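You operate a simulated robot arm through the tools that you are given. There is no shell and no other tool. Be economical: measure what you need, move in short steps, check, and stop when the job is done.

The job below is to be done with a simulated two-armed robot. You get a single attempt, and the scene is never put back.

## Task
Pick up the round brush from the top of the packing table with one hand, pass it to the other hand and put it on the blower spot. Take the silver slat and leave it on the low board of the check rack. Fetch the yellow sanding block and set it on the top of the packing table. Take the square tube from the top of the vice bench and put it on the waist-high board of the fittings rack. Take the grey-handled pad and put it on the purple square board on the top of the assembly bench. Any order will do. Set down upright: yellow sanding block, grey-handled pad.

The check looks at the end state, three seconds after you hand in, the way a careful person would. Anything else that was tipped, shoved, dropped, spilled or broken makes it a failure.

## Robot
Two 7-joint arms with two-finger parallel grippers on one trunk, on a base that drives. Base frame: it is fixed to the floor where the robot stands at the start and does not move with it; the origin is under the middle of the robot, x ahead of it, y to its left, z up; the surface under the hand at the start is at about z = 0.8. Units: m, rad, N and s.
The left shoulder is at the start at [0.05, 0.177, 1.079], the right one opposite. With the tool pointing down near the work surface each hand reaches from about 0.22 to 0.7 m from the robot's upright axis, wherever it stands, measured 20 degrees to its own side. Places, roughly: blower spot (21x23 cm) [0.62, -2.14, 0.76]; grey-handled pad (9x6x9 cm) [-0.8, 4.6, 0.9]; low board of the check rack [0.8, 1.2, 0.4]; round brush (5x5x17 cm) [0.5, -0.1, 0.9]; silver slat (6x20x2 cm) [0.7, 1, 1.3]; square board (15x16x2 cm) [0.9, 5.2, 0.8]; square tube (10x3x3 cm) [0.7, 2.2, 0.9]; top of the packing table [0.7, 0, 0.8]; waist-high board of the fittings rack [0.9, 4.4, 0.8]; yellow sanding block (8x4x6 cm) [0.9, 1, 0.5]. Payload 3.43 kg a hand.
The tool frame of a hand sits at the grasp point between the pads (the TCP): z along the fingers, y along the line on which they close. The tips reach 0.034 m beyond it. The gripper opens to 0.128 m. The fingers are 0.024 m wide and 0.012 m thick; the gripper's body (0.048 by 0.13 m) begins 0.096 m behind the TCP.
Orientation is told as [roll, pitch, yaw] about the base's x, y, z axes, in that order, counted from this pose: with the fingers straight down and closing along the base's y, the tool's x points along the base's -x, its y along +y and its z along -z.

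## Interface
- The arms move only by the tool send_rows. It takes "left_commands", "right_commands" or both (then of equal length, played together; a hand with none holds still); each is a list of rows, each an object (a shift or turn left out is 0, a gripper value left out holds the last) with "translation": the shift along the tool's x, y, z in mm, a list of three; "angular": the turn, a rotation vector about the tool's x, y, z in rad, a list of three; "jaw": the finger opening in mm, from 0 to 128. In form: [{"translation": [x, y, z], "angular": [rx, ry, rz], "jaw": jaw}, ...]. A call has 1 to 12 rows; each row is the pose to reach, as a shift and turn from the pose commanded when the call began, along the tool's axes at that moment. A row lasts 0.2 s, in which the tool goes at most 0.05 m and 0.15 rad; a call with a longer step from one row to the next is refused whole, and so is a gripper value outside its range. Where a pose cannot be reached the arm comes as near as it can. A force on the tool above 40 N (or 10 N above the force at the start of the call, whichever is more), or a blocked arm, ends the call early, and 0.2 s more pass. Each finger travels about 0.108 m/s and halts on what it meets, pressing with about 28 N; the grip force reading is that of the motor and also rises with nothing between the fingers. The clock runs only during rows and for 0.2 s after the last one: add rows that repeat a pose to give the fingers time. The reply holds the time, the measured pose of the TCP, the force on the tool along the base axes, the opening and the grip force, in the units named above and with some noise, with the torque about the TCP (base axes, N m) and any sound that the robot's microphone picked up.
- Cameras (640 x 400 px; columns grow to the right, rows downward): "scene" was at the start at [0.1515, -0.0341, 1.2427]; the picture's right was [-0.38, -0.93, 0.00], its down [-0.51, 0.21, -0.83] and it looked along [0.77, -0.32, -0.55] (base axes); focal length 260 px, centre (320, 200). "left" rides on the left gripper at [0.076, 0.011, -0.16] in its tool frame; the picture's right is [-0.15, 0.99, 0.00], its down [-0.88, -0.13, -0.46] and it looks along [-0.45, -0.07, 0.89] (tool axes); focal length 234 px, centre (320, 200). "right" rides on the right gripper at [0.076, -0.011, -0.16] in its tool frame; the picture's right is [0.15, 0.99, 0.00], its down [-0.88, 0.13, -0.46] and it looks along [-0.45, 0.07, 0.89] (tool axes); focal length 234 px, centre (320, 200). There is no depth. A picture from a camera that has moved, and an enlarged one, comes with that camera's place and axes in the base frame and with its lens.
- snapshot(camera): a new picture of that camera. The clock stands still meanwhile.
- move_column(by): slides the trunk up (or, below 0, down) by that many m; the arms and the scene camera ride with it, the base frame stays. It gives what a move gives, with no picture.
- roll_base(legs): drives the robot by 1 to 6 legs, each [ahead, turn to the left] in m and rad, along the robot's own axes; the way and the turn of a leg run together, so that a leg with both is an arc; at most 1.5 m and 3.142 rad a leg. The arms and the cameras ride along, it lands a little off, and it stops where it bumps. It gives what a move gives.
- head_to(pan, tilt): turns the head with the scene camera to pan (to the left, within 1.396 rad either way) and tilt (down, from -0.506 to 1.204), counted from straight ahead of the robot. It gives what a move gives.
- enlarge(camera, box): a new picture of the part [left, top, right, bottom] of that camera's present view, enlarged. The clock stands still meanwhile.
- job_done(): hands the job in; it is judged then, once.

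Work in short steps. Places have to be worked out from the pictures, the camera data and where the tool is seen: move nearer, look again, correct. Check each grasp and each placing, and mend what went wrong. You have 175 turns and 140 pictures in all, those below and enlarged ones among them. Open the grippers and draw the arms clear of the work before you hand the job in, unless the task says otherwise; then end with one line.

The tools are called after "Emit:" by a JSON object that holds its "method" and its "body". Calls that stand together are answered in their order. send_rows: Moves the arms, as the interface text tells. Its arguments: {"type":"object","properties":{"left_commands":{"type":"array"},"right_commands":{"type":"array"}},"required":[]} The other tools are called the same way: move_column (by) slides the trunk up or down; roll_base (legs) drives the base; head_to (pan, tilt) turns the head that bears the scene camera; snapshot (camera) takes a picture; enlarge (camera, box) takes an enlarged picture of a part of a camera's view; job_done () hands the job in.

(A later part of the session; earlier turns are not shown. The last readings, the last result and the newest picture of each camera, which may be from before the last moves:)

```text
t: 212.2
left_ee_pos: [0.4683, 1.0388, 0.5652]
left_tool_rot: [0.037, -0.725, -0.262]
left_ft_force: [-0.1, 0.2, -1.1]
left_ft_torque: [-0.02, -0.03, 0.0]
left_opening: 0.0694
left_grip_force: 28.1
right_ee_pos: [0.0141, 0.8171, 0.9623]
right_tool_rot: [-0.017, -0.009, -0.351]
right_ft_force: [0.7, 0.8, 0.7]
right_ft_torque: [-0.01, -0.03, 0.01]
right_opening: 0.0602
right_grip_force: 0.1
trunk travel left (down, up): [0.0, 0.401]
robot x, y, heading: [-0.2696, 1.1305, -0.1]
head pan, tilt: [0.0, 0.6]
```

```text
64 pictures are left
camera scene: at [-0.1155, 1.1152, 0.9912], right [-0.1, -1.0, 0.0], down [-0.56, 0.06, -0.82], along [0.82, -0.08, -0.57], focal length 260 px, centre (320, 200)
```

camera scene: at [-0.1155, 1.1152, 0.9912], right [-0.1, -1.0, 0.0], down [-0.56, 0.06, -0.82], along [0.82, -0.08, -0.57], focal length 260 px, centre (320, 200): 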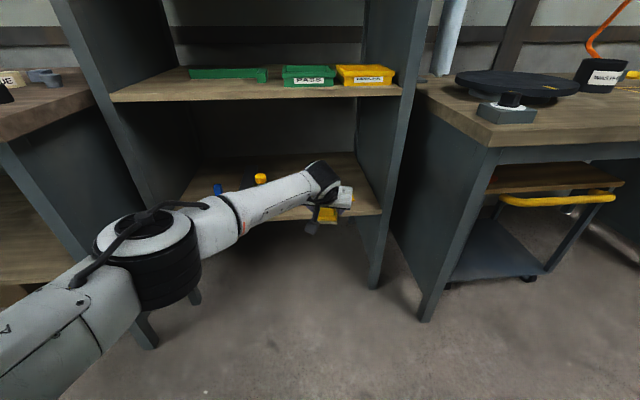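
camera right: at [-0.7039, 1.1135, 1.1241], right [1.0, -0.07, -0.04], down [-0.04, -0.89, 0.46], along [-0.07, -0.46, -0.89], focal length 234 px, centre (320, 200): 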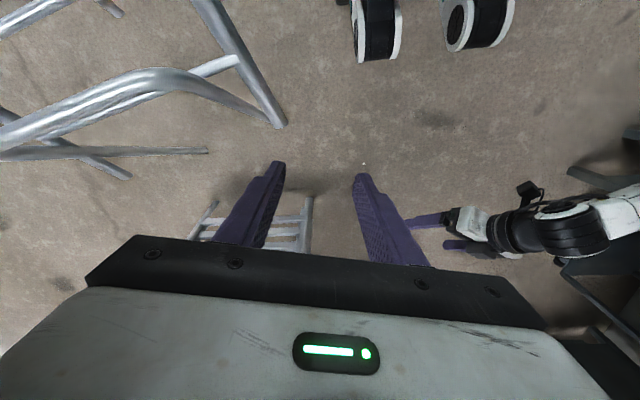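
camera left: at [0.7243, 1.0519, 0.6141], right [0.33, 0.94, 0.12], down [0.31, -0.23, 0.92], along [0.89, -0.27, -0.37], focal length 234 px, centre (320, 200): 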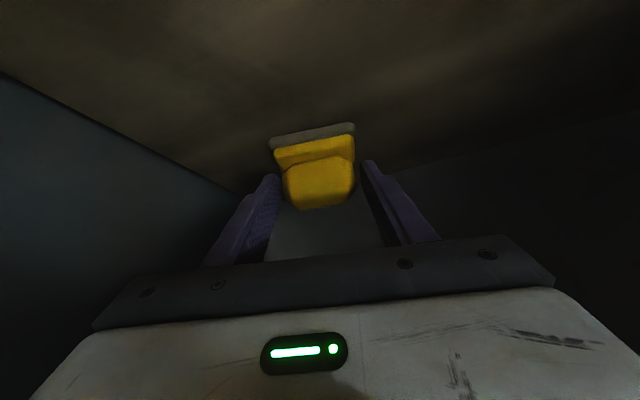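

Out cleanly. I raise the trunk fully, retract the left hand a bit, then turn and drive to the packing table.

Emit:
{"method": "move_column", "body": {"by": 0.4}}

Emit:
{"method": "send_rows", "body": {"left_commands": [{"translation": [25, 20, -22]}, {"translation": [50, 40, -45]}, {"translation": [75, 60, -67]}, {"translation": [101, 80, -90]}, {"translation": [101, 80, -90]}]}}

Emit:
{"method": "roll_base", "body": {"legs": [[0, -1.471], [1.25, 0], [0, 1.571]]}}

Emit:
{"method": "head_to", "body": {"pan": 0.1, "tilt": 0.7}}

Emit:
{"method": "snapshot", "body": {"camera": "scene"}}

```text
t: 216.1
left_ee_pos: [0.4682, 1.0397, 0.9654]
left_tool_rot: [0.038, -0.725, -0.262]
left_ft_force: [0.2, 1.1, -1.2]
left_ft_torque: [-0.03, 0.02, 0.01]
left_opening: 0.0691
left_grip_force: 27.9
right_ee_pos: [0.014, 0.8171, 1.3619]
right_tool_rot: [-0.018, -0.008, -0.351]
right_ft_force: [0.6, 0.2, 0.6]
right_ft_torque: [-0.02, -0.02, 0.01]
right_opening: 0.0599
right_grip_force: 0.0
trunk travel left (down, up): [-0.4, 0.001]
robot x, y, heading: [-0.2734, 1.1318, -0.102]
head pan, tilt: [0.0, 0.6]
```

```text
t: 217.3
left_ee_pos: [0.3554, 1.149, 0.9674]
left_tool_rot: [0.039, -0.724, -0.262]
left_ft_force: [-0.2, 0.5, -0.4]
left_ft_torque: [0.01, 0.03, 0.0]
left_opening: 0.0692
left_grip_force: 28.0
right_ee_pos: [0.0152, 0.8162, 1.3619]
right_tool_rot: [-0.018, -0.009, -0.35]
right_ft_force: [0.5, -0.4, 0.2]
right_ft_torque: [0.03, 0.01, -0.01]
right_opening: 0.0604
right_grip_force: 0.0
trunk travel left (down, up): [-0.4, 0.001]
robot x, y, heading: [-0.2698, 1.1314, -0.1]
head pan, tilt: [0.0, 0.6]
```

```text
t: 230.9
left_ee_pos: [0.3565, -0.0386, 0.9692]
left_tool_rot: [0.036, -0.725, -0.179]
left_ft_force: [0.2, 0.0, -0.6]
left_ft_torque: [0.03, 0.04, 0.01]
left_opening: 0.0689
left_grip_force: 28.2
right_ee_pos: [0.0433, -0.3991, 1.3609]
right_tool_rot: [-0.017, -0.009, -0.268]
right_ft_force: [0.0, -0.3, 0.1]
right_ft_torque: [-0.02, 0.0, 0.0]
right_opening: 0.06
right_grip_force: 0.1
trunk travel left (down, up): [-0.4, 0.001]
robot x, y, heading: [-0.2689, -0.1106, -0.017]
head pan, tilt: [0.0, 0.6]
```

```text
t: 231.6
left_ee_pos: [0.3559, -0.0387, 0.9674]
left_tool_rot: [0.036, -0.725, -0.178]
left_ft_force: [0.5, -0.2, -0.9]
left_ft_torque: [0.01, 0.0, 0.0]
left_opening: 0.0691
left_grip_force: 28.0
right_ee_pos: [0.0421, -0.3987, 1.3619]
right_tool_rot: [-0.019, -0.008, -0.265]
right_ft_force: [0.4, -0.3, -0.1]
right_ft_torque: [0.0, 0.01, 0.0]
right_opening: 0.0601
right_grip_force: 0.0
trunk travel left (down, up): [-0.4, 0.001]
robot x, y, heading: [-0.2678, -0.1061, -0.015]
head pan, tilt: [0.099, 0.7]
```

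```text
63 pictures are left
camera scene: at [-0.1145, -0.1031, 1.3826], right [0.08, -1.0, 0.0], down [-0.64, -0.05, -0.77], along [0.76, 0.06, -0.64], focal length 260 px, centre (320, 200)
```

scene: 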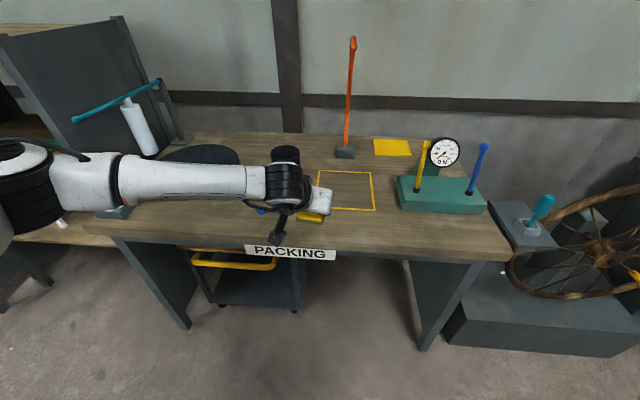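

I drive 0.1 m forward, shift the hand slightly right and lower the trunk 10 cm; block should end just above the table in front of the yellow square.

Emit:
{"method": "roll_base", "body": {"legs": [[0.1, 0]]}}

Emit:
{"method": "send_rows", "body": {"left_commands": [{"translation": [0, -15, 0]}, {"translation": [0, -35, 0]}, {"translation": [0, -35, 0]}]}}

Emit:
{"method": "move_column", "body": {"by": -0.095}}

Emit:
{"method": "enlarge", "body": {"camera": "scene", "box": [220, 120, 460, 300]}}

```text
t: 232.7
left_ee_pos: [0.454, -0.0401, 0.9679]
left_tool_rot: [0.037, -0.724, -0.176]
left_ft_force: [0.7, 0.6, -1.7]
left_ft_torque: [0.0, 0.03, -0.02]
left_opening: 0.0693
left_grip_force: 28.4
right_ee_pos: [0.1432, -0.4, 1.3614]
right_tool_rot: [-0.018, -0.008, -0.266]
right_ft_force: [-0.1, -0.6, 0.3]
right_ft_torque: [-0.01, 0.05, 0.0]
right_opening: 0.0601
right_grip_force: 0.0
trunk travel left (down, up): [-0.4, 0.001]
robot x, y, heading: [-0.1675, -0.112, -0.011]
head pan, tilt: [0.099, 0.7]
```

```text
t: 233.5
left_ee_pos: [0.4508, -0.0735, 0.9663]
left_tool_rot: [0.036, -0.723, -0.177]
left_ft_force: [-0.3, -0.4, -1.5]
left_ft_torque: [0.0, 0.02, 0.04]
left_opening: 0.069
left_grip_force: 27.6
right_ee_pos: [0.1425, -0.399, 1.3611]
right_tool_rot: [-0.017, -0.009, -0.266]
right_ft_force: [0.0, 0.3, 1.0]
right_ft_torque: [0.0, -0.03, 0.01]
right_opening: 0.06
right_grip_force: 0.1
trunk travel left (down, up): [-0.4, 0.001]
robot x, y, heading: [-0.1716, -0.1096, -0.012]
head pan, tilt: [0.099, 0.7]
```

```text
t: 234.8
left_ee_pos: [0.4488, -0.0742, 0.8716]
left_tool_rot: [0.035, -0.725, -0.177]
left_ft_force: [0.5, 0.6, -0.7]
left_ft_torque: [-0.02, 0.01, -0.01]
left_opening: 0.0691
left_grip_force: 27.8
right_ee_pos: [0.1413, -0.3994, 1.2648]
right_tool_rot: [-0.017, -0.009, -0.265]
right_ft_force: [0.6, -0.2, -0.9]
right_ft_torque: [0.01, -0.01, 0.0]
right_opening: 0.0601
right_grip_force: 0.1
trunk travel left (down, up): [-0.305, 0.096]
robot x, y, heading: [-0.1667, -0.1124, -0.009]
head pan, tilt: [0.099, 0.7]
```

```text
2.22 times, centred on (340, 210) of scene
camera zoom: at [-0.0157, -0.1044, 1.2876], right [0.08, -1.0, 0.0], down [-0.64, -0.05, -0.77], along [0.76, 0.06, -0.64], focal length 577 px, centre (276, 178)
```

zoom: 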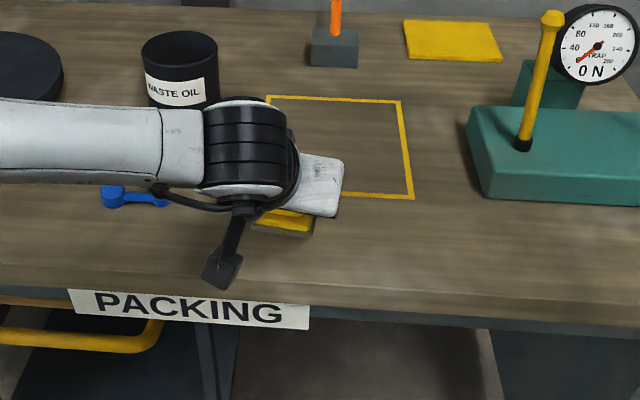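

Block hangs just above the table. I lower in small steps to contact.

Emit:
{"method": "send_rows", "body": {"left_commands": [{"translation": [3, 0, 3]}, {"translation": [5, 0, 6]}, {"translation": [7, 0, 8]}, {"translation": [7, 0, 8]}]}}

Emit:
{"method": "send_rows", "body": {"left_commands": [{"translation": [1, 0, 2]}, {"translation": [3, 0, 3]}, {"translation": [3, 0, 3]}]}}

```text
t: 235.8
left_ee_pos: [0.4512, -0.0724, 0.8603]
left_tool_rot: [0.036, -0.724, -0.178]
left_ft_force: [0.1, 0.8, -2.1]
left_ft_torque: [0.01, 0.01, -0.01]
left_opening: 0.0691
left_grip_force: 27.9
right_ee_pos: [0.1425, -0.398, 1.266]
right_tool_rot: [-0.017, -0.009, -0.266]
right_ft_force: [-0.9, 0.5, 0.5]
right_ft_torque: [0.03, -0.01, 0.0]
right_opening: 0.0599
right_grip_force: 0.0
trunk travel left (down, up): [-0.305, 0.096]
robot x, y, heading: [-0.1716, -0.1081, -0.014]
head pan, tilt: [0.099, 0.7]
```

```text
t: 236.6
left_ee_pos: [0.4503, -0.0734, 0.8565]
left_tool_rot: [0.037, -0.726, -0.177]
left_ft_force: [0.1, 0.8, -0.9]
left_ft_torque: [0.0, 0.01, 0.0]
left_opening: 0.0692
left_grip_force: 28.2
right_ee_pos: [0.1422, -0.3991, 1.2658]
right_tool_rot: [-0.016, -0.01, -0.265]
right_ft_force: [-0.5, -0.6, -1.0]
right_ft_torque: [0.03, 0.0, 0.03]
right_opening: 0.0599
right_grip_force: 0.2
trunk travel left (down, up): [-0.305, 0.096]
robot x, y, heading: [-0.1671, -0.1126, -0.017]
head pan, tilt: [0.099, 0.7]
```

No contact yet; further small steps.

Emit:
{"method": "send_rows", "body": {"left_commands": [{"translation": [1, 0, 2]}, {"translation": [3, 0, 3]}, {"translation": [3, 0, 3]}]}}

Emit:
{"method": "send_rows", "body": {"left_commands": [{"translation": [1, 0, 1]}, {"translation": [2, 0, 2]}, {"translation": [2, 0, 2]}]}}

```text
t: 237.4
left_ee_pos: [0.4502, -0.0732, 0.852]
left_tool_rot: [0.036, -0.724, -0.178]
left_ft_force: [0.3, -0.5, -1.8]
left_ft_torque: [0.01, 0.03, 0.0]
left_opening: 0.0691
left_grip_force: 28.3
right_ee_pos: [0.1428, -0.4011, 1.2668]
right_tool_rot: [-0.016, -0.009, -0.266]
right_ft_force: [0.1, 0.3, 0.3]
right_ft_torque: [-0.02, 0.03, 0.03]
right_opening: 0.06
right_grip_force: 0.1
trunk travel left (down, up): [-0.305, 0.096]
robot x, y, heading: [-0.1661, -0.1067, -0.01]
head pan, tilt: [0.099, 0.7]
```

```text
t: 238.2
left_ee_pos: [0.4501, -0.0749, 0.8511]
left_tool_rot: [0.037, -0.729, -0.177]
left_ft_force: [-1.3, 0.3, 5.3]
left_ft_torque: [-0.14, 0.19, -0.08]
left_opening: 0.0692
left_grip_force: 27.5
right_ee_pos: [0.1413, -0.399, 1.2666]
right_tool_rot: [-0.018, -0.009, -0.267]
right_ft_force: [-0.6, -0.5, 0.5]
right_ft_torque: [-0.02, -0.06, -0.02]
right_opening: 0.0599
right_grip_force: 0.0
trunk travel left (down, up): [-0.305, 0.096]
robot x, y, heading: [-0.1684, -0.109, -0.015]
head pan, tilt: [0.099, 0.7]
```

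Contact. I open the fingers and back out along the tool axis.

Emit:
{"method": "send_rows", "body": {"left_commands": [{"translation": [1, 0, 1]}, {"translation": [1, 0, 1], "jaw": 105}, {"translation": [1, 0, 1]}, {"translation": [1, 0, 1]}, {"translation": [0, 0, -30]}, {"translation": [0, 0, -70]}, {"translation": [0, 0, -110]}, {"translation": [-10, 0, -150]}, {"translation": [-10, 0, -150]}]}}

Emit:
{"method": "snapshot", "body": {"camera": "scene"}}

Emit:
{"method": "snapshot", "body": {"camera": "left"}}

```text
t: 240.2
left_ee_pos: [0.3595, -0.0618, 0.968]
left_tool_rot: [0.038, -0.724, -0.178]
left_ft_force: [-0.6, -0.6, -0.3]
left_ft_torque: [0.02, 0.02, 0.03]
left_opening: 0.105
left_grip_force: 0.0
right_ee_pos: [0.1429, -0.3988, 1.2662]
right_tool_rot: [-0.019, -0.009, -0.266]
right_ft_force: [-0.7, 0.3, -0.1]
right_ft_torque: [-0.01, 0.0, 0.0]
right_opening: 0.0603
right_grip_force: 0.1
trunk travel left (down, up): [-0.305, 0.096]
robot x, y, heading: [-0.1727, -0.1113, -0.016]
head pan, tilt: [0.099, 0.7]
```

```text
61 pictures are left
camera scene: at [-0.0155, -0.1044, 1.2876], right [0.08, -1.0, 0.0], down [-0.64, -0.05, -0.76], along [0.76, 0.06, -0.64], focal length 260 px, centre (320, 200)
```

scene: 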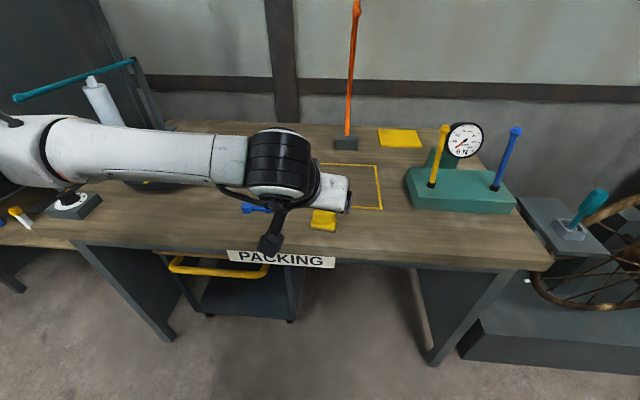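

```text
60 pictures are left
camera left: at [0.199, -0.0284, 1.0367], right [0.26, 0.96, 0.12], down [0.33, -0.21, 0.92], along [0.91, -0.2, -0.37], focal length 234 px, centre (320, 200)
```

left: 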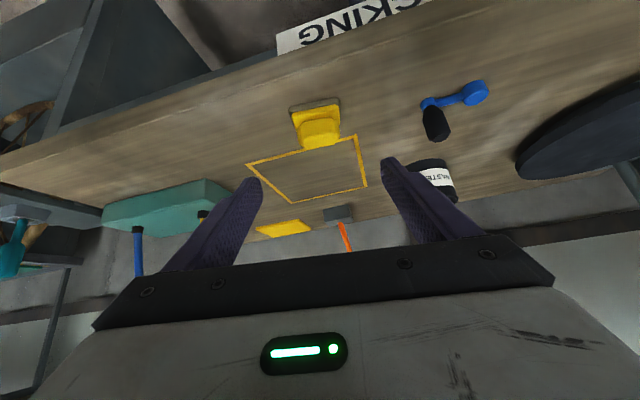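

The sanding block stands upright on the packing table. I tuck the left arm to a tool-down pose and then drive to the vice bench.

Emit:
{"method": "send_rows", "body": {"left_commands": [{"translation": [0, 10, -35], "angular": [0, 0.12, 0]}, {"translation": [10, 40, -70], "angular": [0, 0.24, 0]}, {"translation": [25, 75, -105], "angular": [0, 0.36, 0]}, {"translation": [40, 110, -140], "angular": [0, 0.48, 0]}, {"translation": [55, 140, -170], "angular": [0, 0.6, 0]}, {"translation": [71, 170, -196], "angular": [0, 0.724, 0]}, {"translation": [71, 170, -196], "angular": [0, 0.724, 0]}]}}

Emit:
{"method": "roll_base", "body": {"legs": [[-0.1, 0], [0, 1.587], [1.5, 0], [0.75, 0]]}}

Emit:
{"method": "head_to", "body": {"pan": -0.9, "tilt": 0.5}}

Emit:
{"method": "snapshot", "body": {"camera": "scene"}}

```text
refused: row 3 steps farther than a row can; nothing moved
```

```text
t: 256.0
left_ee_pos: [-0.349, 2.6825, 0.9673]
left_tool_rot: [0.036, -0.723, 1.42]
left_ft_force: [0.1, 0.1, -0.4]
left_ft_torque: [-0.01, 0.0, 0.02]
left_opening: 0.1049
left_grip_force: 0.1
right_ee_pos: [-0.0076, 2.4738, 1.2659]
right_tool_rot: [-0.017, -0.009, 1.332]
right_ft_force: [0.9, 0.4, -0.1]
right_ft_torque: [0.01, 0.0, -0.01]
right_opening: 0.0597
right_grip_force: 0.0
trunk travel left (down, up): [-0.305, 0.096]
robot x, y, heading: [-0.2911, 2.1555, 1.586]
head pan, tilt: [0.099, 0.7]
```

```text
t: 257.3
left_ee_pos: [-0.3491, 2.6828, 0.9679]
left_tool_rot: [0.037, -0.723, 1.418]
left_ft_force: [0.2, 0.4, 0.8]
left_ft_torque: [-0.05, 0.01, -0.03]
left_opening: 0.1049
left_grip_force: 0.1
right_ee_pos: [-0.0073, 2.4739, 1.2656]
right_tool_rot: [-0.018, -0.01, 1.333]
right_ft_force: [-0.6, -0.2, -0.1]
right_ft_torque: [0.01, 0.02, 0.01]
right_opening: 0.0598
right_grip_force: 0.1
trunk travel left (down, up): [-0.305, 0.096]
robot x, y, heading: [-0.2891, 2.1536, 1.585]
head pan, tilt: [-0.901, 0.499]
```

```text
59 pictures are left
camera scene: at [-0.2189, 2.2813, 1.3053], right [0.63, -0.78, 0.0], down [-0.37, -0.3, -0.88], along [0.68, 0.55, -0.48], focal length 260 px, centre (320, 200)
```

scene: 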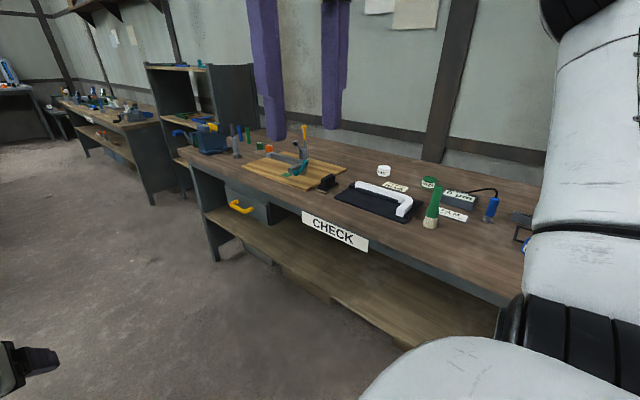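

I was lucky the drive was clear; now I tuck the left arm with smaller steps, then turn to the vice bench.

Emit:
{"method": "send_rows", "body": {"left_commands": [{"translation": [5, 15, -30], "angular": [0, 0.1, 0]}, {"translation": [15, 40, -60], "angular": [0, 0.2, 0]}, {"translation": [25, 65, -88], "angular": [0, 0.3, 0]}, {"translation": [35, 90, -116], "angular": [0, 0.41, 0]}, {"translation": [45, 115, -144], "angular": [0, 0.52, 0]}, {"translation": [58, 142, -170], "angular": [0, 0.62, 0]}, {"translation": [71, 168, -196], "angular": [0, 0.724, 0]}, {"translation": [71, 168, -196], "angular": [0, 0.724, 0]}]}}

Emit:
{"method": "roll_base", "body": {"legs": [[0, -1.586]]}}

Emit:
{"method": "head_to", "body": {"pan": 0.0, "tilt": 0.6}}

Emit:
{"method": "snapshot", "body": {"camera": "scene"}}

```text
t: 259.1
left_ee_pos: [-0.5351, 2.521, 1.0743]
left_tool_rot: [0.029, 0.002, 1.443]
left_ft_force: [0.7, 0.6, 0.3]
left_ft_torque: [-0.01, -0.04, -0.03]
left_opening: 0.1052
left_grip_force: 0.1
right_ee_pos: [-0.0075, 2.473, 1.2671]
right_tool_rot: [-0.018, -0.008, 1.332]
right_ft_force: [0.9, 0.0, 0.0]
right_ft_torque: [0.0, -0.01, 0.01]
right_opening: 0.0599
right_grip_force: 0.0
trunk travel left (down, up): [-0.305, 0.096]
robot x, y, heading: [-0.2909, 2.1575, 1.584]
head pan, tilt: [-0.901, 0.499]
```

```text
t: 263.3
left_ee_pos: [0.079, 2.4034, 1.0734]
left_tool_rot: [0.028, -0.001, -0.125]
left_ft_force: [0.7, 0.1, -0.6]
left_ft_torque: [0.01, -0.01, 0.0]
left_opening: 0.1048
left_grip_force: 0.1
right_ee_pos: [0.0324, 1.8732, 1.2663]
right_tool_rot: [-0.018, -0.009, -0.238]
right_ft_force: [-0.3, -0.2, 0.8]
right_ft_torque: [0.01, 0.01, 0.02]
right_opening: 0.0602
right_grip_force: 0.2
trunk travel left (down, up): [-0.305, 0.096]
robot x, y, heading: [-0.2855, 2.1531, 0.014]
head pan, tilt: [-0.901, 0.499]
```

```text
t: 264.5
left_ee_pos: [0.078, 2.4029, 1.0741]
left_tool_rot: [0.027, -0.002, -0.124]
left_ft_force: [0.0, -0.7, -0.4]
left_ft_torque: [0.0, -0.02, 0.0]
left_opening: 0.105
left_grip_force: 0.0
right_ee_pos: [0.0313, 1.875, 1.2671]
right_tool_rot: [-0.019, -0.009, -0.238]
right_ft_force: [0.2, -0.6, -0.5]
right_ft_torque: [0.01, 0.02, 0.02]
right_opening: 0.06
right_grip_force: 0.1
trunk travel left (down, up): [-0.305, 0.096]
robot x, y, heading: [-0.2886, 2.1549, 0.016]
head pan, tilt: [0.0, 0.6]
```

```text
58 pictures are left
camera scene: at [-0.1303, 2.156, 1.2962], right [0.01, -1.0, 0.0], down [-0.56, -0.01, -0.83], along [0.83, 0.01, -0.56], focal length 260 px, centre (320, 200)
```

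scene: 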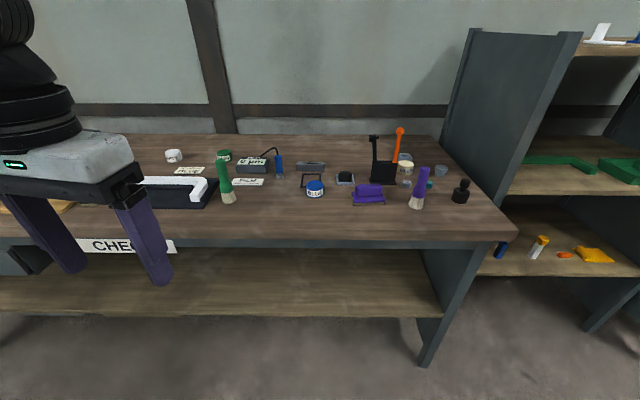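

Emit:
{"method": "enlarge", "body": {"camera": "scene", "box": [140, 120, 490, 240]}}

```text
1.83 times, centred on (315, 180) of scene
camera zoom: at [-0.1303, 2.156, 1.2962], right [0.01, -1.0, 0.0], down [-0.56, -0.01, -0.83], along [0.83, 0.01, -0.56], focal length 475 px, centre (329, 237)
```

zoom: 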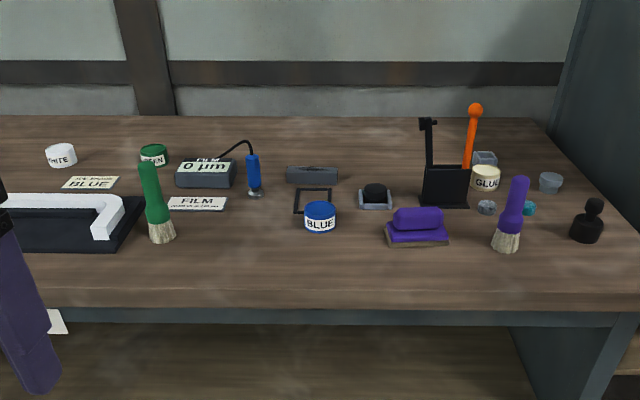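

The grey bar near y≈2.2 could be the square tube. I move nearer and look closely.

Emit:
{"method": "roll_base", "body": {"legs": [[0.2, 0]]}}

Emit:
{"method": "enlarge", "body": {"camera": "scene", "box": [210, 120, 450, 260]}}

```text
t: 266.1
left_ee_pos: [0.2798, 2.4042, 1.0751]
left_tool_rot: [0.029, 0.0, -0.126]
left_ft_force: [0.6, -0.4, -0.5]
left_ft_torque: [-0.03, 0.07, -0.02]
left_opening: 0.1049
left_grip_force: 0.1
right_ee_pos: [0.2316, 1.8755, 1.2663]
right_tool_rot: [-0.017, -0.008, -0.237]
right_ft_force: [0.3, -0.7, 0.2]
right_ft_torque: [0.02, 0.03, 0.02]
right_opening: 0.06
right_grip_force: 0.0
trunk travel left (down, up): [-0.305, 0.096]
robot x, y, heading: [-0.0874, 2.1574, 0.017]
head pan, tilt: [0.0, 0.6]
```

```text
2.67 times, centred on (330, 190) of scene
camera zoom: at [0.0705, 2.1585, 1.2961], right [0.01, -1.0, 0.0], down [-0.57, -0.01, -0.82], along [0.82, 0.01, -0.57], focal length 692 px, centre (293, 227)
```

zoom: 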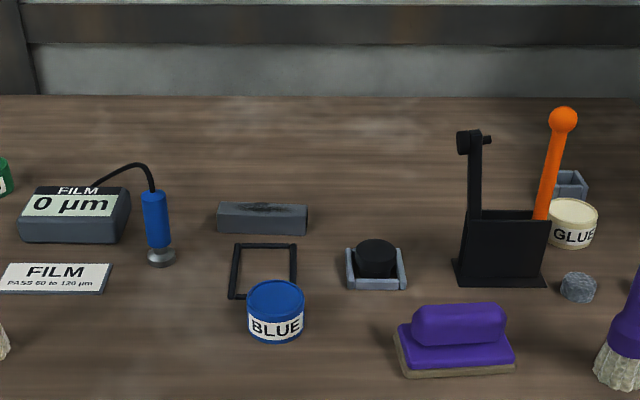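

The bench top is about z=0.86, so the tube's centre is at about (0.70, 2.203, 0.876), 10 cm long along y. I'll take it by its ends with the left hand; first I move close and straighten the hand.

Emit:
{"method": "roll_base", "body": {"legs": [[0.07, -0.017]]}}

Emit:
{"method": "send_rows", "body": {"left_commands": [{"translation": [-32, -25, 0], "angular": [0.004, 0, -0.018]}, {"translation": [-64, -50, 0], "angular": [0.008, 0, -0.036]}, {"translation": [-96, -75, 0], "angular": [0.012, 0, -0.054]}, {"translation": [-128, -100, 0], "angular": [0.016, 0, -0.072]}, {"translation": [-160, -125, 0], "angular": [0.02, 0, -0.09]}, {"translation": [-192, -150, 0], "angular": [0.024, 0, -0.1], "jaw": 127}, {"translation": [-223, -173, 0], "angular": [0.028, 0, -0.108]}, {"translation": [-223, -173, 0], "angular": [0.028, 0, -0.108]}]}}

```text
t: 267.1
left_ee_pos: [0.354, 2.3984, 1.0732]
left_tool_rot: [0.027, 0.0, -0.141]
left_ft_force: [-0.2, 0.0, 0.1]
left_ft_torque: [0.02, -0.01, 0.0]
left_opening: 0.1047
left_grip_force: 0.0
right_ee_pos: [0.297, 1.8715, 1.2655]
right_tool_rot: [-0.019, -0.007, -0.255]
right_ft_force: [0.9, -1.2, -0.3]
right_ft_torque: [-0.02, 0.04, 0.01]
right_opening: 0.06
right_grip_force: 0.1
trunk travel left (down, up): [-0.305, 0.096]
robot x, y, heading: [-0.0161, 2.1574, 0.001]
head pan, tilt: [0.0, 0.6]
```

```text
t: 268.9
left_ee_pos: [0.5483, 2.1963, 1.0672]
left_tool_rot: [0.0, -0.003, -0.036]
left_ft_force: [-0.4, 0.0, -0.6]
left_ft_torque: [0.01, 0.0, -0.02]
left_opening: 0.1271
left_grip_force: 0.0
right_ee_pos: [0.2959, 1.8714, 1.2664]
right_tool_rot: [-0.02, -0.008, -0.256]
right_ft_force: [0.9, 0.0, -0.2]
right_ft_torque: [0.0, 0.02, -0.01]
right_opening: 0.0599
right_grip_force: 0.1
trunk travel left (down, up): [-0.305, 0.096]
robot x, y, heading: [-0.0206, 2.1596, -0.002]
head pan, tilt: [0.0, 0.6]
```

Now I tilt the hand and look with its camera.

Emit:
{"method": "send_rows", "body": {"left_commands": [{"translation": [-20, 1, 10], "angular": [0, -0.12, -0.006]}, {"translation": [-40, 2, 20], "angular": [0, -0.24, -0.012]}, {"translation": [-60, 4, 30], "angular": [0, -0.36, -0.018]}, {"translation": [-80, 5, 40], "angular": [0, -0.48, -0.024]}, {"translation": [-100, 6, 50], "angular": [0, -0.6, -0.03]}, {"translation": [-100, 7, 60], "angular": [0, -0.7, -0.036]}, {"translation": [-100, 7, 60], "angular": [0, -0.7, -0.036]}]}}

Emit:
{"method": "snapshot", "body": {"camera": "left"}}

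Emit:
{"method": "snapshot", "body": {"camera": "scene"}}

```text
t: 270.5
left_ee_pos: [0.65, 2.1984, 1.0102]
left_tool_rot: [-0.016, -0.702, 0.01]
left_ft_force: [-0.2, 0.0, -1.0]
left_ft_torque: [0.0, -0.01, -0.03]
left_opening: 0.1268
left_grip_force: 0.1
right_ee_pos: [0.2964, 1.8717, 1.2669]
right_tool_rot: [-0.016, -0.008, -0.255]
right_ft_force: [0.0, 0.0, -0.4]
right_ft_torque: [0.02, -0.01, -0.02]
right_opening: 0.06
right_grip_force: 0.1
trunk travel left (down, up): [-0.305, 0.096]
robot x, y, heading: [-0.0193, 2.1593, 0.002]
head pan, tilt: [0.0, 0.6]
```

```text
55 pictures are left
camera left: at [0.4872, 2.2114, 1.0813], right [0.11, 0.99, 0.08], down [0.38, -0.12, 0.92], along [0.92, -0.07, -0.39], focal length 234 px, centre (320, 200)
```

left: 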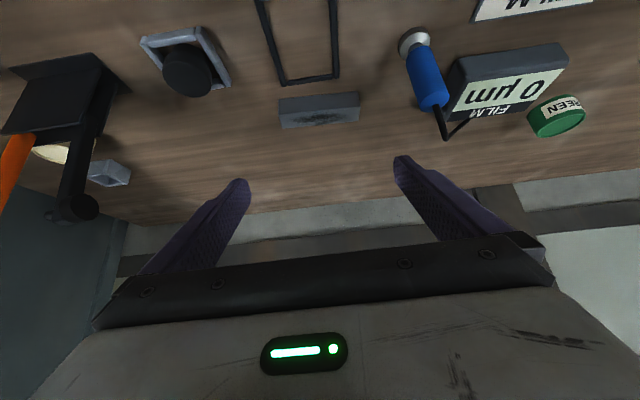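

```text
54 pictures are left
camera scene: at [0.1395, 2.1561, 1.2962], right [0.0, -1.0, 0.0], down [-0.56, 0.0, -0.83], along [0.83, 0.0, -0.56], focal length 260 px, centre (320, 200)
```

scene: 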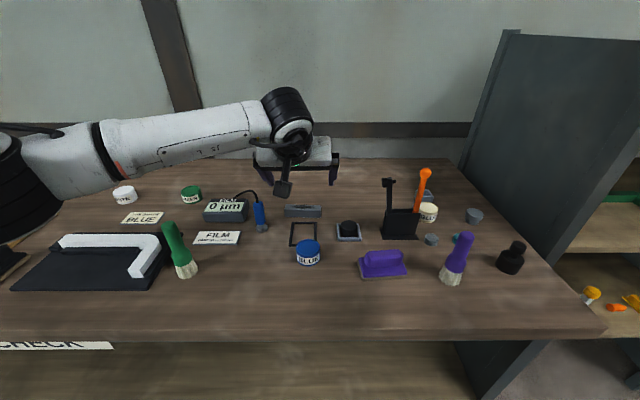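

Triangulated tube centre ≈ (0.695, 2.206), bench top ≈ 0.87. I move to just above it with fingers spanning its ends.

Emit:
{"method": "send_rows", "body": {"left_commands": [{"translation": [8, 3, 20]}, {"translation": [16, 7, 40]}, {"translation": [24, 7, 60]}, {"translation": [32, 7, 78]}, {"translation": [32, 7, 78]}]}}

Emit:
{"method": "snapshot", "body": {"camera": "left"}}

Emit:
{"method": "enlarge", "body": {"camera": "scene", "box": [200, 120, 440, 280]}}

```text
t: 271.7
left_ee_pos: [0.6747, 2.2052, 0.9308]
left_tool_rot: [-0.015, -0.704, 0.008]
left_ft_force: [-1.0, -0.5, 0.4]
left_ft_torque: [0.02, 0.0, 0.02]
left_opening: 0.127
left_grip_force: 0.0
right_ee_pos: [0.2962, 1.871, 1.2661]
right_tool_rot: [-0.019, -0.007, -0.254]
right_ft_force: [-0.7, -0.2, 0.0]
right_ft_torque: [-0.03, -0.01, -0.01]
right_opening: 0.0601
right_grip_force: 0.0
trunk travel left (down, up): [-0.305, 0.096]
robot x, y, heading: [-0.0148, 2.1581, -0.002]
head pan, tilt: [0.0, 0.6]
```

```text
53 pictures are left
camera left: at [0.5128, 2.2171, 1.0019], right [0.11, 0.99, 0.08], down [0.38, -0.12, 0.92], along [0.92, -0.07, -0.39], focal length 234 px, centre (320, 200)
```

left: 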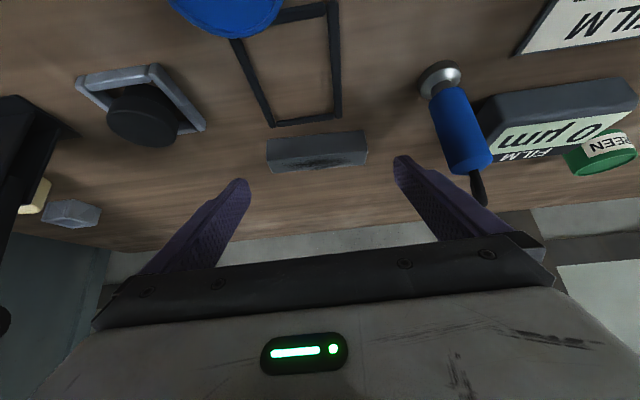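

```text
2.50 times, centred on (320, 200) of scene
camera zoom: at [0.1394, 2.1562, 1.2962], right [0.0, -1.0, 0.0], down [-0.56, 0.0, -0.83], along [0.83, 0.0, -0.56], focal length 649 px, centre (320, 200)
```

zoom: 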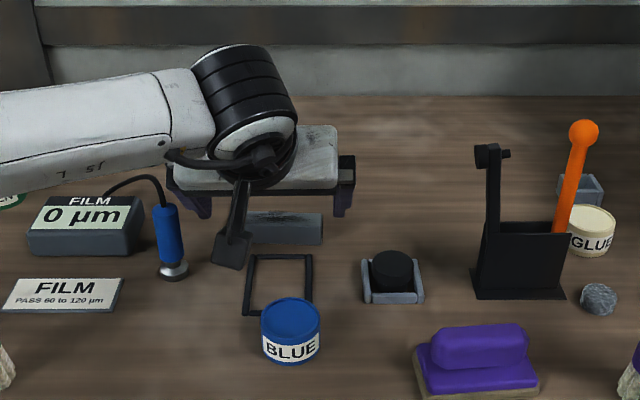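

Refined: tube front at x≈0.690, bench z≈0.867. I go forward 11 mm and down to TCP z≈0.904.

Emit:
{"method": "send_rows", "body": {"left_commands": [{"translation": [-4, 0, 8]}, {"translation": [0, 0, 16]}, {"translation": [5, 0, 22]}, {"translation": [8, 0, 27]}, {"translation": [8, 0, 27]}]}}

Emit:
{"method": "snapshot", "body": {"camera": "left"}}

```text
t: 272.9
left_ee_pos: [0.6874, 2.2038, 0.9031]
left_tool_rot: [-0.017, -0.703, 0.008]
left_ft_force: [0.2, 0.5, 0.9]
left_ft_torque: [0.01, -0.01, 0.01]
left_opening: 0.1269
left_grip_force: 0.1
right_ee_pos: [0.2956, 1.8723, 1.2677]
right_tool_rot: [-0.017, -0.008, -0.255]
right_ft_force: [0.7, -0.3, -0.5]
right_ft_torque: [0.03, 0.03, 0.0]
right_opening: 0.0599
right_grip_force: 0.0
trunk travel left (down, up): [-0.305, 0.096]
robot x, y, heading: [-0.0154, 2.157, -0.003]
head pan, tilt: [0.0, 0.6]
```

```text
51 pictures are left
camera left: at [0.5243, 2.2175, 0.9758], right [0.11, 0.99, 0.08], down [0.38, -0.12, 0.92], along [0.92, -0.07, -0.39], focal length 234 px, centre (320, 200)
```

left: 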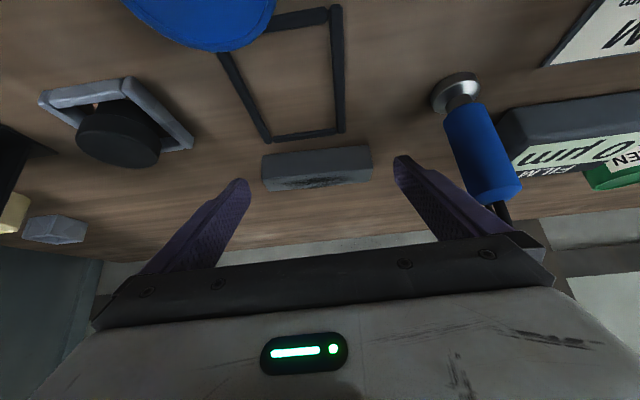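

The fingers bracket the tube at bench level. I close.

Emit:
{"method": "send_rows", "body": {"left_commands": [{"jaw": 110}, {"jaw": 95}, {"jaw": 80}, {"jaw": 80}, {"jaw": 80}]}}

Emit:
{"method": "snapshot", "body": {"camera": "left"}}

```text
t: 274.1
left_ee_pos: [0.6888, 2.2049, 0.9047]
left_tool_rot: [-0.017, -0.703, 0.007]
left_ft_force: [0.0, -0.9, 0.8]
left_ft_torque: [0.0, 0.02, 0.0]
left_opening: 0.0801
left_grip_force: 0.1
right_ee_pos: [0.2961, 1.8723, 1.2662]
right_tool_rot: [-0.02, -0.008, -0.254]
right_ft_force: [-0.1, 1.2, -0.2]
right_ft_torque: [-0.01, -0.04, 0.05]
right_opening: 0.06
right_grip_force: 0.0
trunk travel left (down, up): [-0.305, 0.096]
robot x, y, heading: [-0.0189, 2.1548, 0.0]
head pan, tilt: [0.0, 0.6]
```

```text
50 pictures are left
camera left: at [0.5244, 2.2176, 0.9761], right [0.11, 0.99, 0.08], down [0.38, -0.12, 0.92], along [0.92, -0.07, -0.39], focal length 234 px, centre (320, 200)
```

left: 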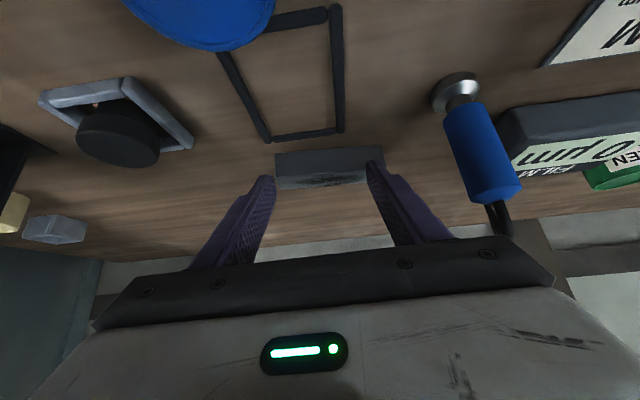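

The fingers closed above the tube (it only shifted ~1 cm in y), so the bench is lower, about z=0.837, and the tube's centre is (0.745, 2.216). I reopen, rise, and reposition.

Emit:
{"method": "send_rows", "body": {"left_commands": [{"translation": [-13, 0, -15], "jaw": 80}, {"translation": [-26, 5, -28], "jaw": 116}, {"translation": [-40, 11, -14]}, {"translation": [-48, 11, 1]}, {"translation": [-48, 11, 1]}]}}

Emit:
{"method": "snapshot", "body": {"camera": "left"}}

```text
t: 275.3
left_ee_pos: [0.7234, 2.2144, 0.9343]
left_tool_rot: [-0.016, -0.703, 0.009]
left_ft_force: [0.0, 0.3, 0.5]
left_ft_torque: [0.01, 0.02, 0.02]
left_opening: 0.1162
left_grip_force: 0.2
right_ee_pos: [0.2971, 1.8712, 1.2658]
right_tool_rot: [-0.018, -0.007, -0.254]
right_ft_force: [-1.2, 0.5, -0.4]
right_ft_torque: [0.0, 0.01, 0.02]
right_opening: 0.0599
right_grip_force: 0.0
trunk travel left (down, up): [-0.305, 0.096]
robot x, y, heading: [-0.0163, 2.1604, -0.002]
head pan, tilt: [0.0, 0.6]
```

```text
49 pictures are left
camera left: at [0.5607, 2.2282, 1.0048], right [0.11, 0.99, 0.08], down [0.38, -0.12, 0.92], along [0.92, -0.07, -0.39], focal length 234 px, centre (320, 200)
```

left: 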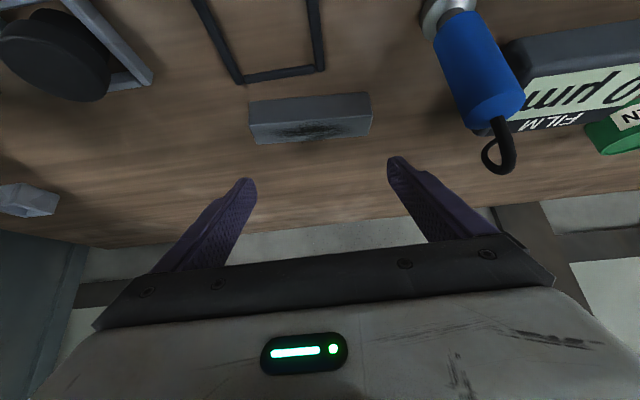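

By apparent length the tube is at x≈0.707–0.737, z≈0.85–0.88. I move the TCP to (0.706, 2.2165, 0.888).

Emit:
{"method": "send_rows", "body": {"left_commands": [{"translation": [14, 2, 0]}, {"translation": [24, 2, 8]}, {"translation": [34, 2, 16]}, {"translation": [43, 2, 24]}, {"translation": [43, 2, 24]}]}}

Emit:
{"method": "snapshot", "body": {"camera": "left"}}

```text
t: 276.5
left_ee_pos: [0.7048, 2.2186, 0.8876]
left_tool_rot: [-0.016, -0.703, 0.009]
left_ft_force: [-0.6, 0.6, 0.2]
left_ft_torque: [-0.01, 0.0, 0.02]
left_opening: 0.1162
left_grip_force: 0.0
right_ee_pos: [0.2952, 1.8714, 1.2678]
right_tool_rot: [-0.018, -0.009, -0.254]
right_ft_force: [-0.8, 0.5, -0.5]
right_ft_torque: [0.02, 0.03, 0.01]
right_opening: 0.06
right_grip_force: 0.1
trunk travel left (down, up): [-0.305, 0.096]
robot x, y, heading: [-0.0212, 2.1603, -0.005]
head pan, tilt: [0.0, 0.6]
```

```text
48 pictures are left
camera left: at [0.5428, 2.2308, 0.9591], right [0.11, 0.99, 0.08], down [0.38, -0.12, 0.92], along [0.92, -0.07, -0.39], focal length 234 px, centre (320, 200)
```

left: 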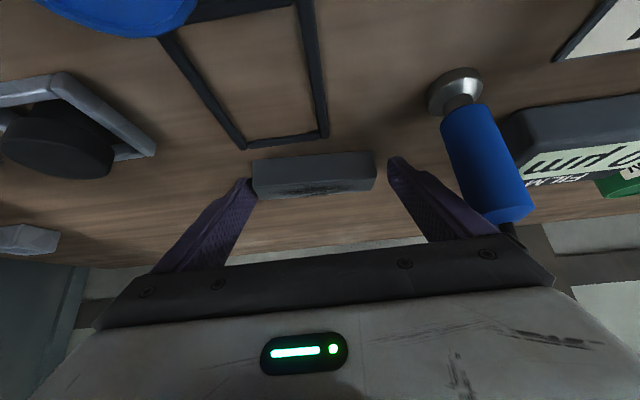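

The tube is between the fingers now. I close.

Emit:
{"method": "send_rows", "body": {"left_commands": [{"translation": [2, -3, 2]}, {"translation": [2, -3, 2], "jaw": 100}, {"translation": [2, -3, 2], "jaw": 85}, {"translation": [2, -3, 2], "jaw": 85}, {"translation": [2, -3, 2]}]}}

Emit:
{"method": "snapshot", "body": {"camera": "left"}}

```text
t: 277.7
left_ee_pos: [0.7047, 2.2138, 0.8849]
left_tool_rot: [-0.016, -0.703, 0.009]
left_ft_force: [0.7, -0.7, 0.6]
left_ft_torque: [0.04, -0.02, 0.01]
left_opening: 0.1006
left_grip_force: 28.0
right_ee_pos: [0.2965, 1.8706, 1.2669]
right_tool_rot: [-0.016, -0.009, -0.254]
right_ft_force: [-0.3, -0.5, 0.0]
right_ft_torque: [-0.02, 0.05, 0.0]
right_opening: 0.0602
right_grip_force: 0.0
trunk travel left (down, up): [-0.305, 0.096]
robot x, y, heading: [-0.0189, 2.1545, -0.005]
head pan, tilt: [0.0, 0.6]
```

```text
47 pictures are left
camera left: at [0.5426, 2.2276, 0.9566], right [0.11, 0.99, 0.08], down [0.38, -0.12, 0.92], along [0.92, -0.07, -0.39], focal length 234 px, centre (320, 200)
```

left: 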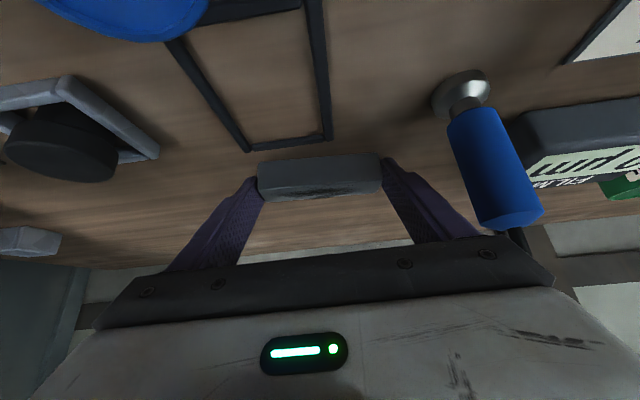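

Gripped at 100.6 mm. I lift straight up and check.

Emit:
{"method": "send_rows", "body": {"left_commands": [{"translation": [-13, 0, -15], "jaw": 70}, {"translation": [-26, 0, -30]}, {"translation": [-39, 0, -46]}, {"translation": [-58, 0, -69]}, {"translation": [-58, 0, -69]}]}}

Emit:
{"method": "snapshot", "body": {"camera": "scene"}}

```text
t: 278.9
left_ee_pos: [0.7045, 2.215, 0.9761]
left_tool_rot: [-0.014, -0.702, 0.008]
left_ft_force: [0.2, -0.1, -1.2]
left_ft_torque: [0.0, 0.02, 0.0]
left_opening: 0.1007
left_grip_force: 27.8
right_ee_pos: [0.2969, 1.8711, 1.2657]
right_tool_rot: [-0.018, -0.009, -0.254]
right_ft_force: [0.0, -0.7, -0.8]
right_ft_torque: [-0.02, 0.0, 0.02]
right_opening: 0.0598
right_grip_force: 0.0
trunk travel left (down, up): [-0.305, 0.096]
robot x, y, heading: [-0.0165, 2.1538, -0.001]
head pan, tilt: [0.0, 0.6]
```

```text
46 pictures are left
camera scene: at [0.1397, 2.1562, 1.2962], right [0.0, -1.0, 0.0], down [-0.57, 0.0, -0.82], along [0.82, 0.0, -0.57], focal length 260 px, centre (320, 200)
```

scene: 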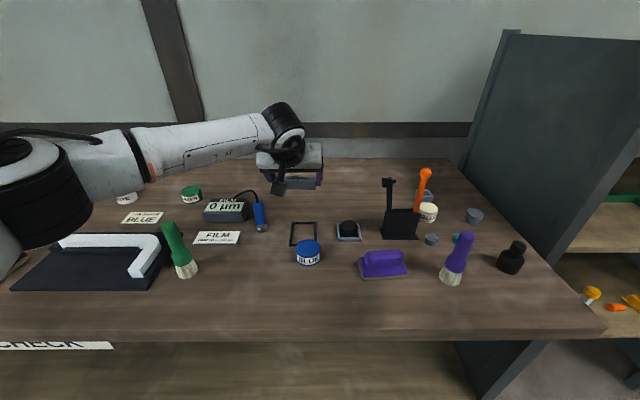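

Tube held. I retract the hand higher and closer, back off a little, turn left and drive along to the fittings rack.

Emit:
{"method": "send_rows", "body": {"left_commands": [{"translation": [-10, 10, -40]}, {"translation": [0, 20, -82]}, {"translation": [22, 35, -122]}, {"translation": [45, 55, -160]}, {"translation": [68, 75, -197]}, {"translation": [90, 90, -234]}, {"translation": [90, 90, -234]}]}}

Emit:
{"method": "roll_base", "body": {"legs": [[-0.15, 0], [0, 1.571], [1.3, 0]]}}

Emit:
{"method": "head_to", "body": {"pan": -0.5, "tilt": 0.35}}

Emit:
{"method": "snapshot", "body": {"camera": "scene"}}

```text
t: 280.5
left_ee_pos: [0.4856, 2.3079, 1.0951]
left_tool_rot: [-0.014, -0.7, 0.01]
left_ft_force: [0.2, 0.4, -0.6]
left_ft_torque: [0.03, 0.03, 0.01]
left_opening: 0.1007
left_grip_force: 27.9
right_ee_pos: [0.297, 1.8711, 1.2665]
right_tool_rot: [-0.018, -0.009, -0.258]
right_ft_force: [-0.4, 0.4, -1.2]
right_ft_torque: [0.01, -0.03, 0.01]
right_opening: 0.0601
right_grip_force: 0.1
trunk travel left (down, up): [-0.305, 0.096]
robot x, y, heading: [-0.0201, 2.1587, -0.003]
head pan, tilt: [0.0, 0.6]
```

```text
t: 291.9
left_ee_pos: [-0.3289, 3.9754, 1.0953]
left_tool_rot: [-0.017, -0.703, 1.59]
left_ft_force: [0.1, -0.1, -0.7]
left_ft_torque: [0.01, 0.01, 0.02]
left_opening: 0.1006
left_grip_force: 28.3
right_ee_pos: [0.1103, 3.7889, 1.2663]
right_tool_rot: [-0.016, -0.008, 1.326]
right_ft_force: [0.0, 0.0, -0.2]
right_ft_torque: [0.02, -0.01, 0.0]
right_opening: 0.06
right_grip_force: 0.1
trunk travel left (down, up): [-0.305, 0.096]
robot x, y, heading: [-0.1732, 3.4723, 1.578]
head pan, tilt: [0.0, 0.6]
```

```text
t: 292.8
left_ee_pos: [-0.328, 3.9751, 1.0941]
left_tool_rot: [-0.016, -0.703, 1.589]
left_ft_force: [0.0, -0.3, -1.4]
left_ft_torque: [0.02, -0.01, 0.01]
left_opening: 0.1
left_grip_force: 27.9
right_ee_pos: [0.1111, 3.7882, 1.2672]
right_tool_rot: [-0.018, -0.008, 1.325]
right_ft_force: [-0.1, 0.1, 0.0]
right_ft_torque: [0.0, 0.03, 0.02]
right_opening: 0.0599
right_grip_force: 0.0
trunk travel left (down, up): [-0.305, 0.096]
robot x, y, heading: [-0.1718, 3.471, 1.577]
head pan, tilt: [-0.499, 0.351]
```

```text
45 pictures are left
camera scene: at [-0.1286, 3.6226, 1.319], right [0.88, -0.47, 0.0], down [-0.16, -0.3, -0.94], along [0.44, 0.83, -0.34], focal length 260 px, centre (320, 200)
```

scene: 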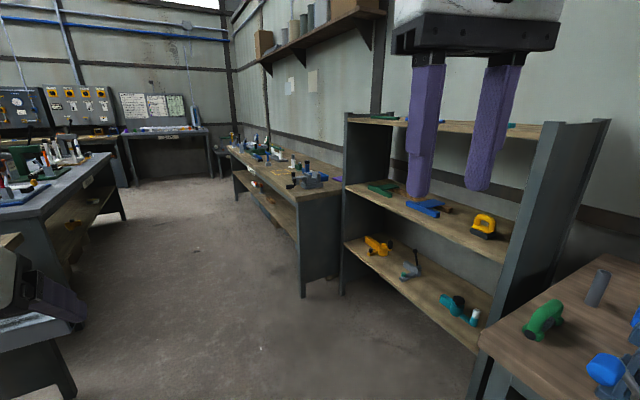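

The fittings rack is ahead on the right; there is a table close on the left. I look left before driving on.

Emit:
{"method": "head_to", "body": {"pan": 0.6, "tilt": 0.5}}

Emit:
{"method": "snapshot", "body": {"camera": "scene"}}

```text
t: 294.1
left_ee_pos: [-0.3283, 3.9737, 1.096]
left_tool_rot: [-0.016, -0.703, 1.588]
left_ft_force: [-0.4, 0.5, -0.5]
left_ft_torque: [0.0, 0.0, 0.0]
left_opening: 0.1
left_grip_force: 28.3
right_ee_pos: [0.111, 3.7889, 1.2669]
right_tool_rot: [-0.015, -0.008, 1.325]
right_ft_force: [-0.6, 0.6, 0.3]
right_ft_torque: [-0.03, 0.02, 0.0]
right_opening: 0.0602
right_grip_force: 0.1
trunk travel left (down, up): [-0.305, 0.096]
robot x, y, heading: [-0.1698, 3.4695, 1.574]
head pan, tilt: [0.6, 0.499]
```

```text
44 pictures are left
camera scene: at [-0.2245, 3.6154, 1.3053], right [0.82, 0.57, 0.0], down [0.27, -0.39, -0.88], along [-0.5, 0.72, -0.48], focal length 260 px, centre (320, 200)
```

scene: 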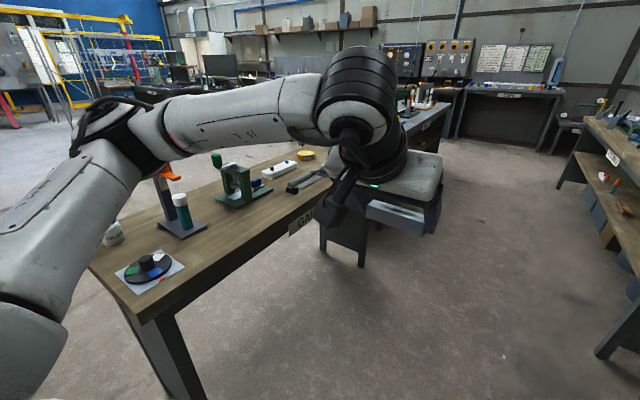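

The left table's edge is at x≈-0.71; the elbow passes above its items. I drive to y≈4.27 and face the rack.

Emit:
{"method": "roll_base", "body": {"legs": [[0.8, 0], [0, -1.574]]}}

Emit:
{"method": "head_to", "body": {"pan": 0.0, "tilt": 0.5}}

Emit:
{"method": "snapshot", "body": {"camera": "scene"}}

```text
t: 302.4
left_ee_pos: [0.3293, 4.427, 1.0961]
left_tool_rot: [-0.016, -0.702, -0.005]
left_ft_force: [0.6, -0.6, -0.8]
left_ft_torque: [0.0, 0.03, 0.03]
left_opening: 0.1001
left_grip_force: 27.6
right_ee_pos: [0.1334, 3.9925, 1.2666]
right_tool_rot: [-0.018, -0.009, -0.27]
right_ft_force: [-0.5, -0.3, 0.3]
right_ft_torque: [-0.02, 0.01, -0.02]
right_opening: 0.0602
right_grip_force: 0.0
trunk travel left (down, up): [-0.305, 0.096]
robot x, y, heading: [-0.1835, 4.284, -0.015]
head pan, tilt: [0.6, 0.499]
```

```text
t: 303.4
left_ee_pos: [0.3284, 4.4271, 1.0947]
left_tool_rot: [-0.017, -0.703, -0.003]
left_ft_force: [-0.1, 0.4, -1.0]
left_ft_torque: [-0.02, 0.02, 0.01]
left_opening: 0.0995
left_grip_force: 27.6
right_ee_pos: [0.1329, 3.9926, 1.2669]
right_tool_rot: [-0.021, -0.009, -0.267]
right_ft_force: [1.7, -0.2, 0.1]
right_ft_torque: [0.0, -0.06, -0.03]
right_opening: 0.06
right_grip_force: 0.0
trunk travel left (down, up): [-0.305, 0.096]
robot x, y, heading: [-0.1787, 4.2859, -0.023]
head pan, tilt: [0.0, 0.499]
```

```text
43 pictures are left
camera scene: at [-0.0179, 4.2792, 1.3053], right [-0.02, -1.0, 0.0], down [-0.48, 0.01, -0.88], along [0.88, -0.01, -0.48], focal length 260 px, centre (320, 200)
```

scene: 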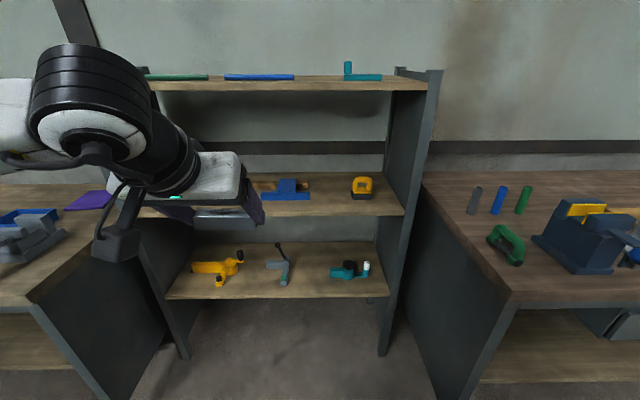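

Waist-high board: z≈0.85, front edge x≈0.71; the front strip at y≈4.24 is free (items start at x≈0.82). I lower the hand and shift it right, then approach.

Emit:
{"method": "send_rows", "body": {"left_commands": [{"translation": [15, -28, 18]}, {"translation": [31, -56, 37]}, {"translation": [47, -85, 55]}, {"translation": [62, -113, 74]}, {"translation": [78, -142, 92]}, {"translation": [93, -170, 111]}, {"translation": [93, -170, 111]}]}}

Emit:
{"method": "roll_base", "body": {"legs": [[0.25, 0.02]]}}

Emit:
{"method": "snapshot", "body": {"camera": "scene"}}

```text
t: 305.0
left_ee_pos: [0.3271, 4.2548, 0.9518]
left_tool_rot: [-0.019, -0.703, -0.004]
left_ft_force: [0.9, 0.4, -0.6]
left_ft_torque: [-0.04, 0.01, -0.03]
left_opening: 0.0997
left_grip_force: 27.9
right_ee_pos: [0.1337, 3.9936, 1.2665]
right_tool_rot: [-0.019, -0.01, -0.269]
right_ft_force: [-0.2, -0.2, 0.2]
right_ft_torque: [-0.02, 0.0, -0.02]
right_opening: 0.0597
right_grip_force: 0.2
trunk travel left (down, up): [-0.305, 0.096]
robot x, y, heading: [-0.177, 4.282, -0.016]
head pan, tilt: [0.0, 0.499]
```

```text
t: 306.8
left_ee_pos: [0.5759, 4.263, 0.9523]
left_tool_rot: [-0.016, -0.701, 0.015]
left_ft_force: [1.4, 0.0, -0.4]
left_ft_torque: [-0.02, 0.06, -0.03]
left_opening: 0.0996
left_grip_force: 27.8
right_ee_pos: [0.3852, 3.9947, 1.266]
right_tool_rot: [-0.019, -0.009, -0.251]
right_ft_force: [0.5, 0.0, 0.6]
right_ft_torque: [0.02, 0.02, 0.0]
right_opening: 0.0599
right_grip_force: 0.1
trunk travel left (down, up): [-0.305, 0.096]
robot x, y, heading: [0.0714, 4.2802, 0.003]
head pan, tilt: [0.0, 0.499]
```

```text
42 pictures are left
camera scene: at [0.2304, 4.2798, 1.3052], right [0.0, -1.0, 0.0], down [-0.48, 0.0, -0.88], along [0.88, 0.0, -0.48], focal length 260 px, centre (320, 200)
```

scene: 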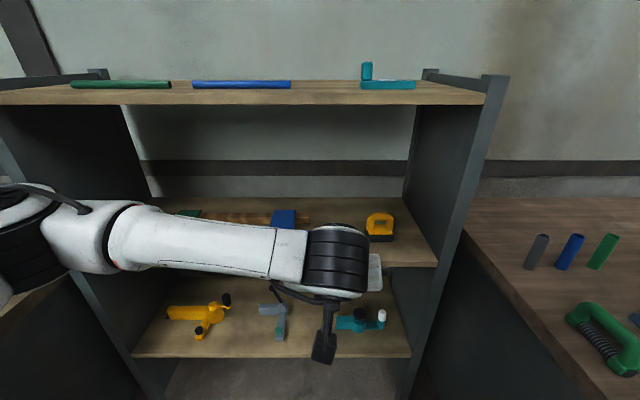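

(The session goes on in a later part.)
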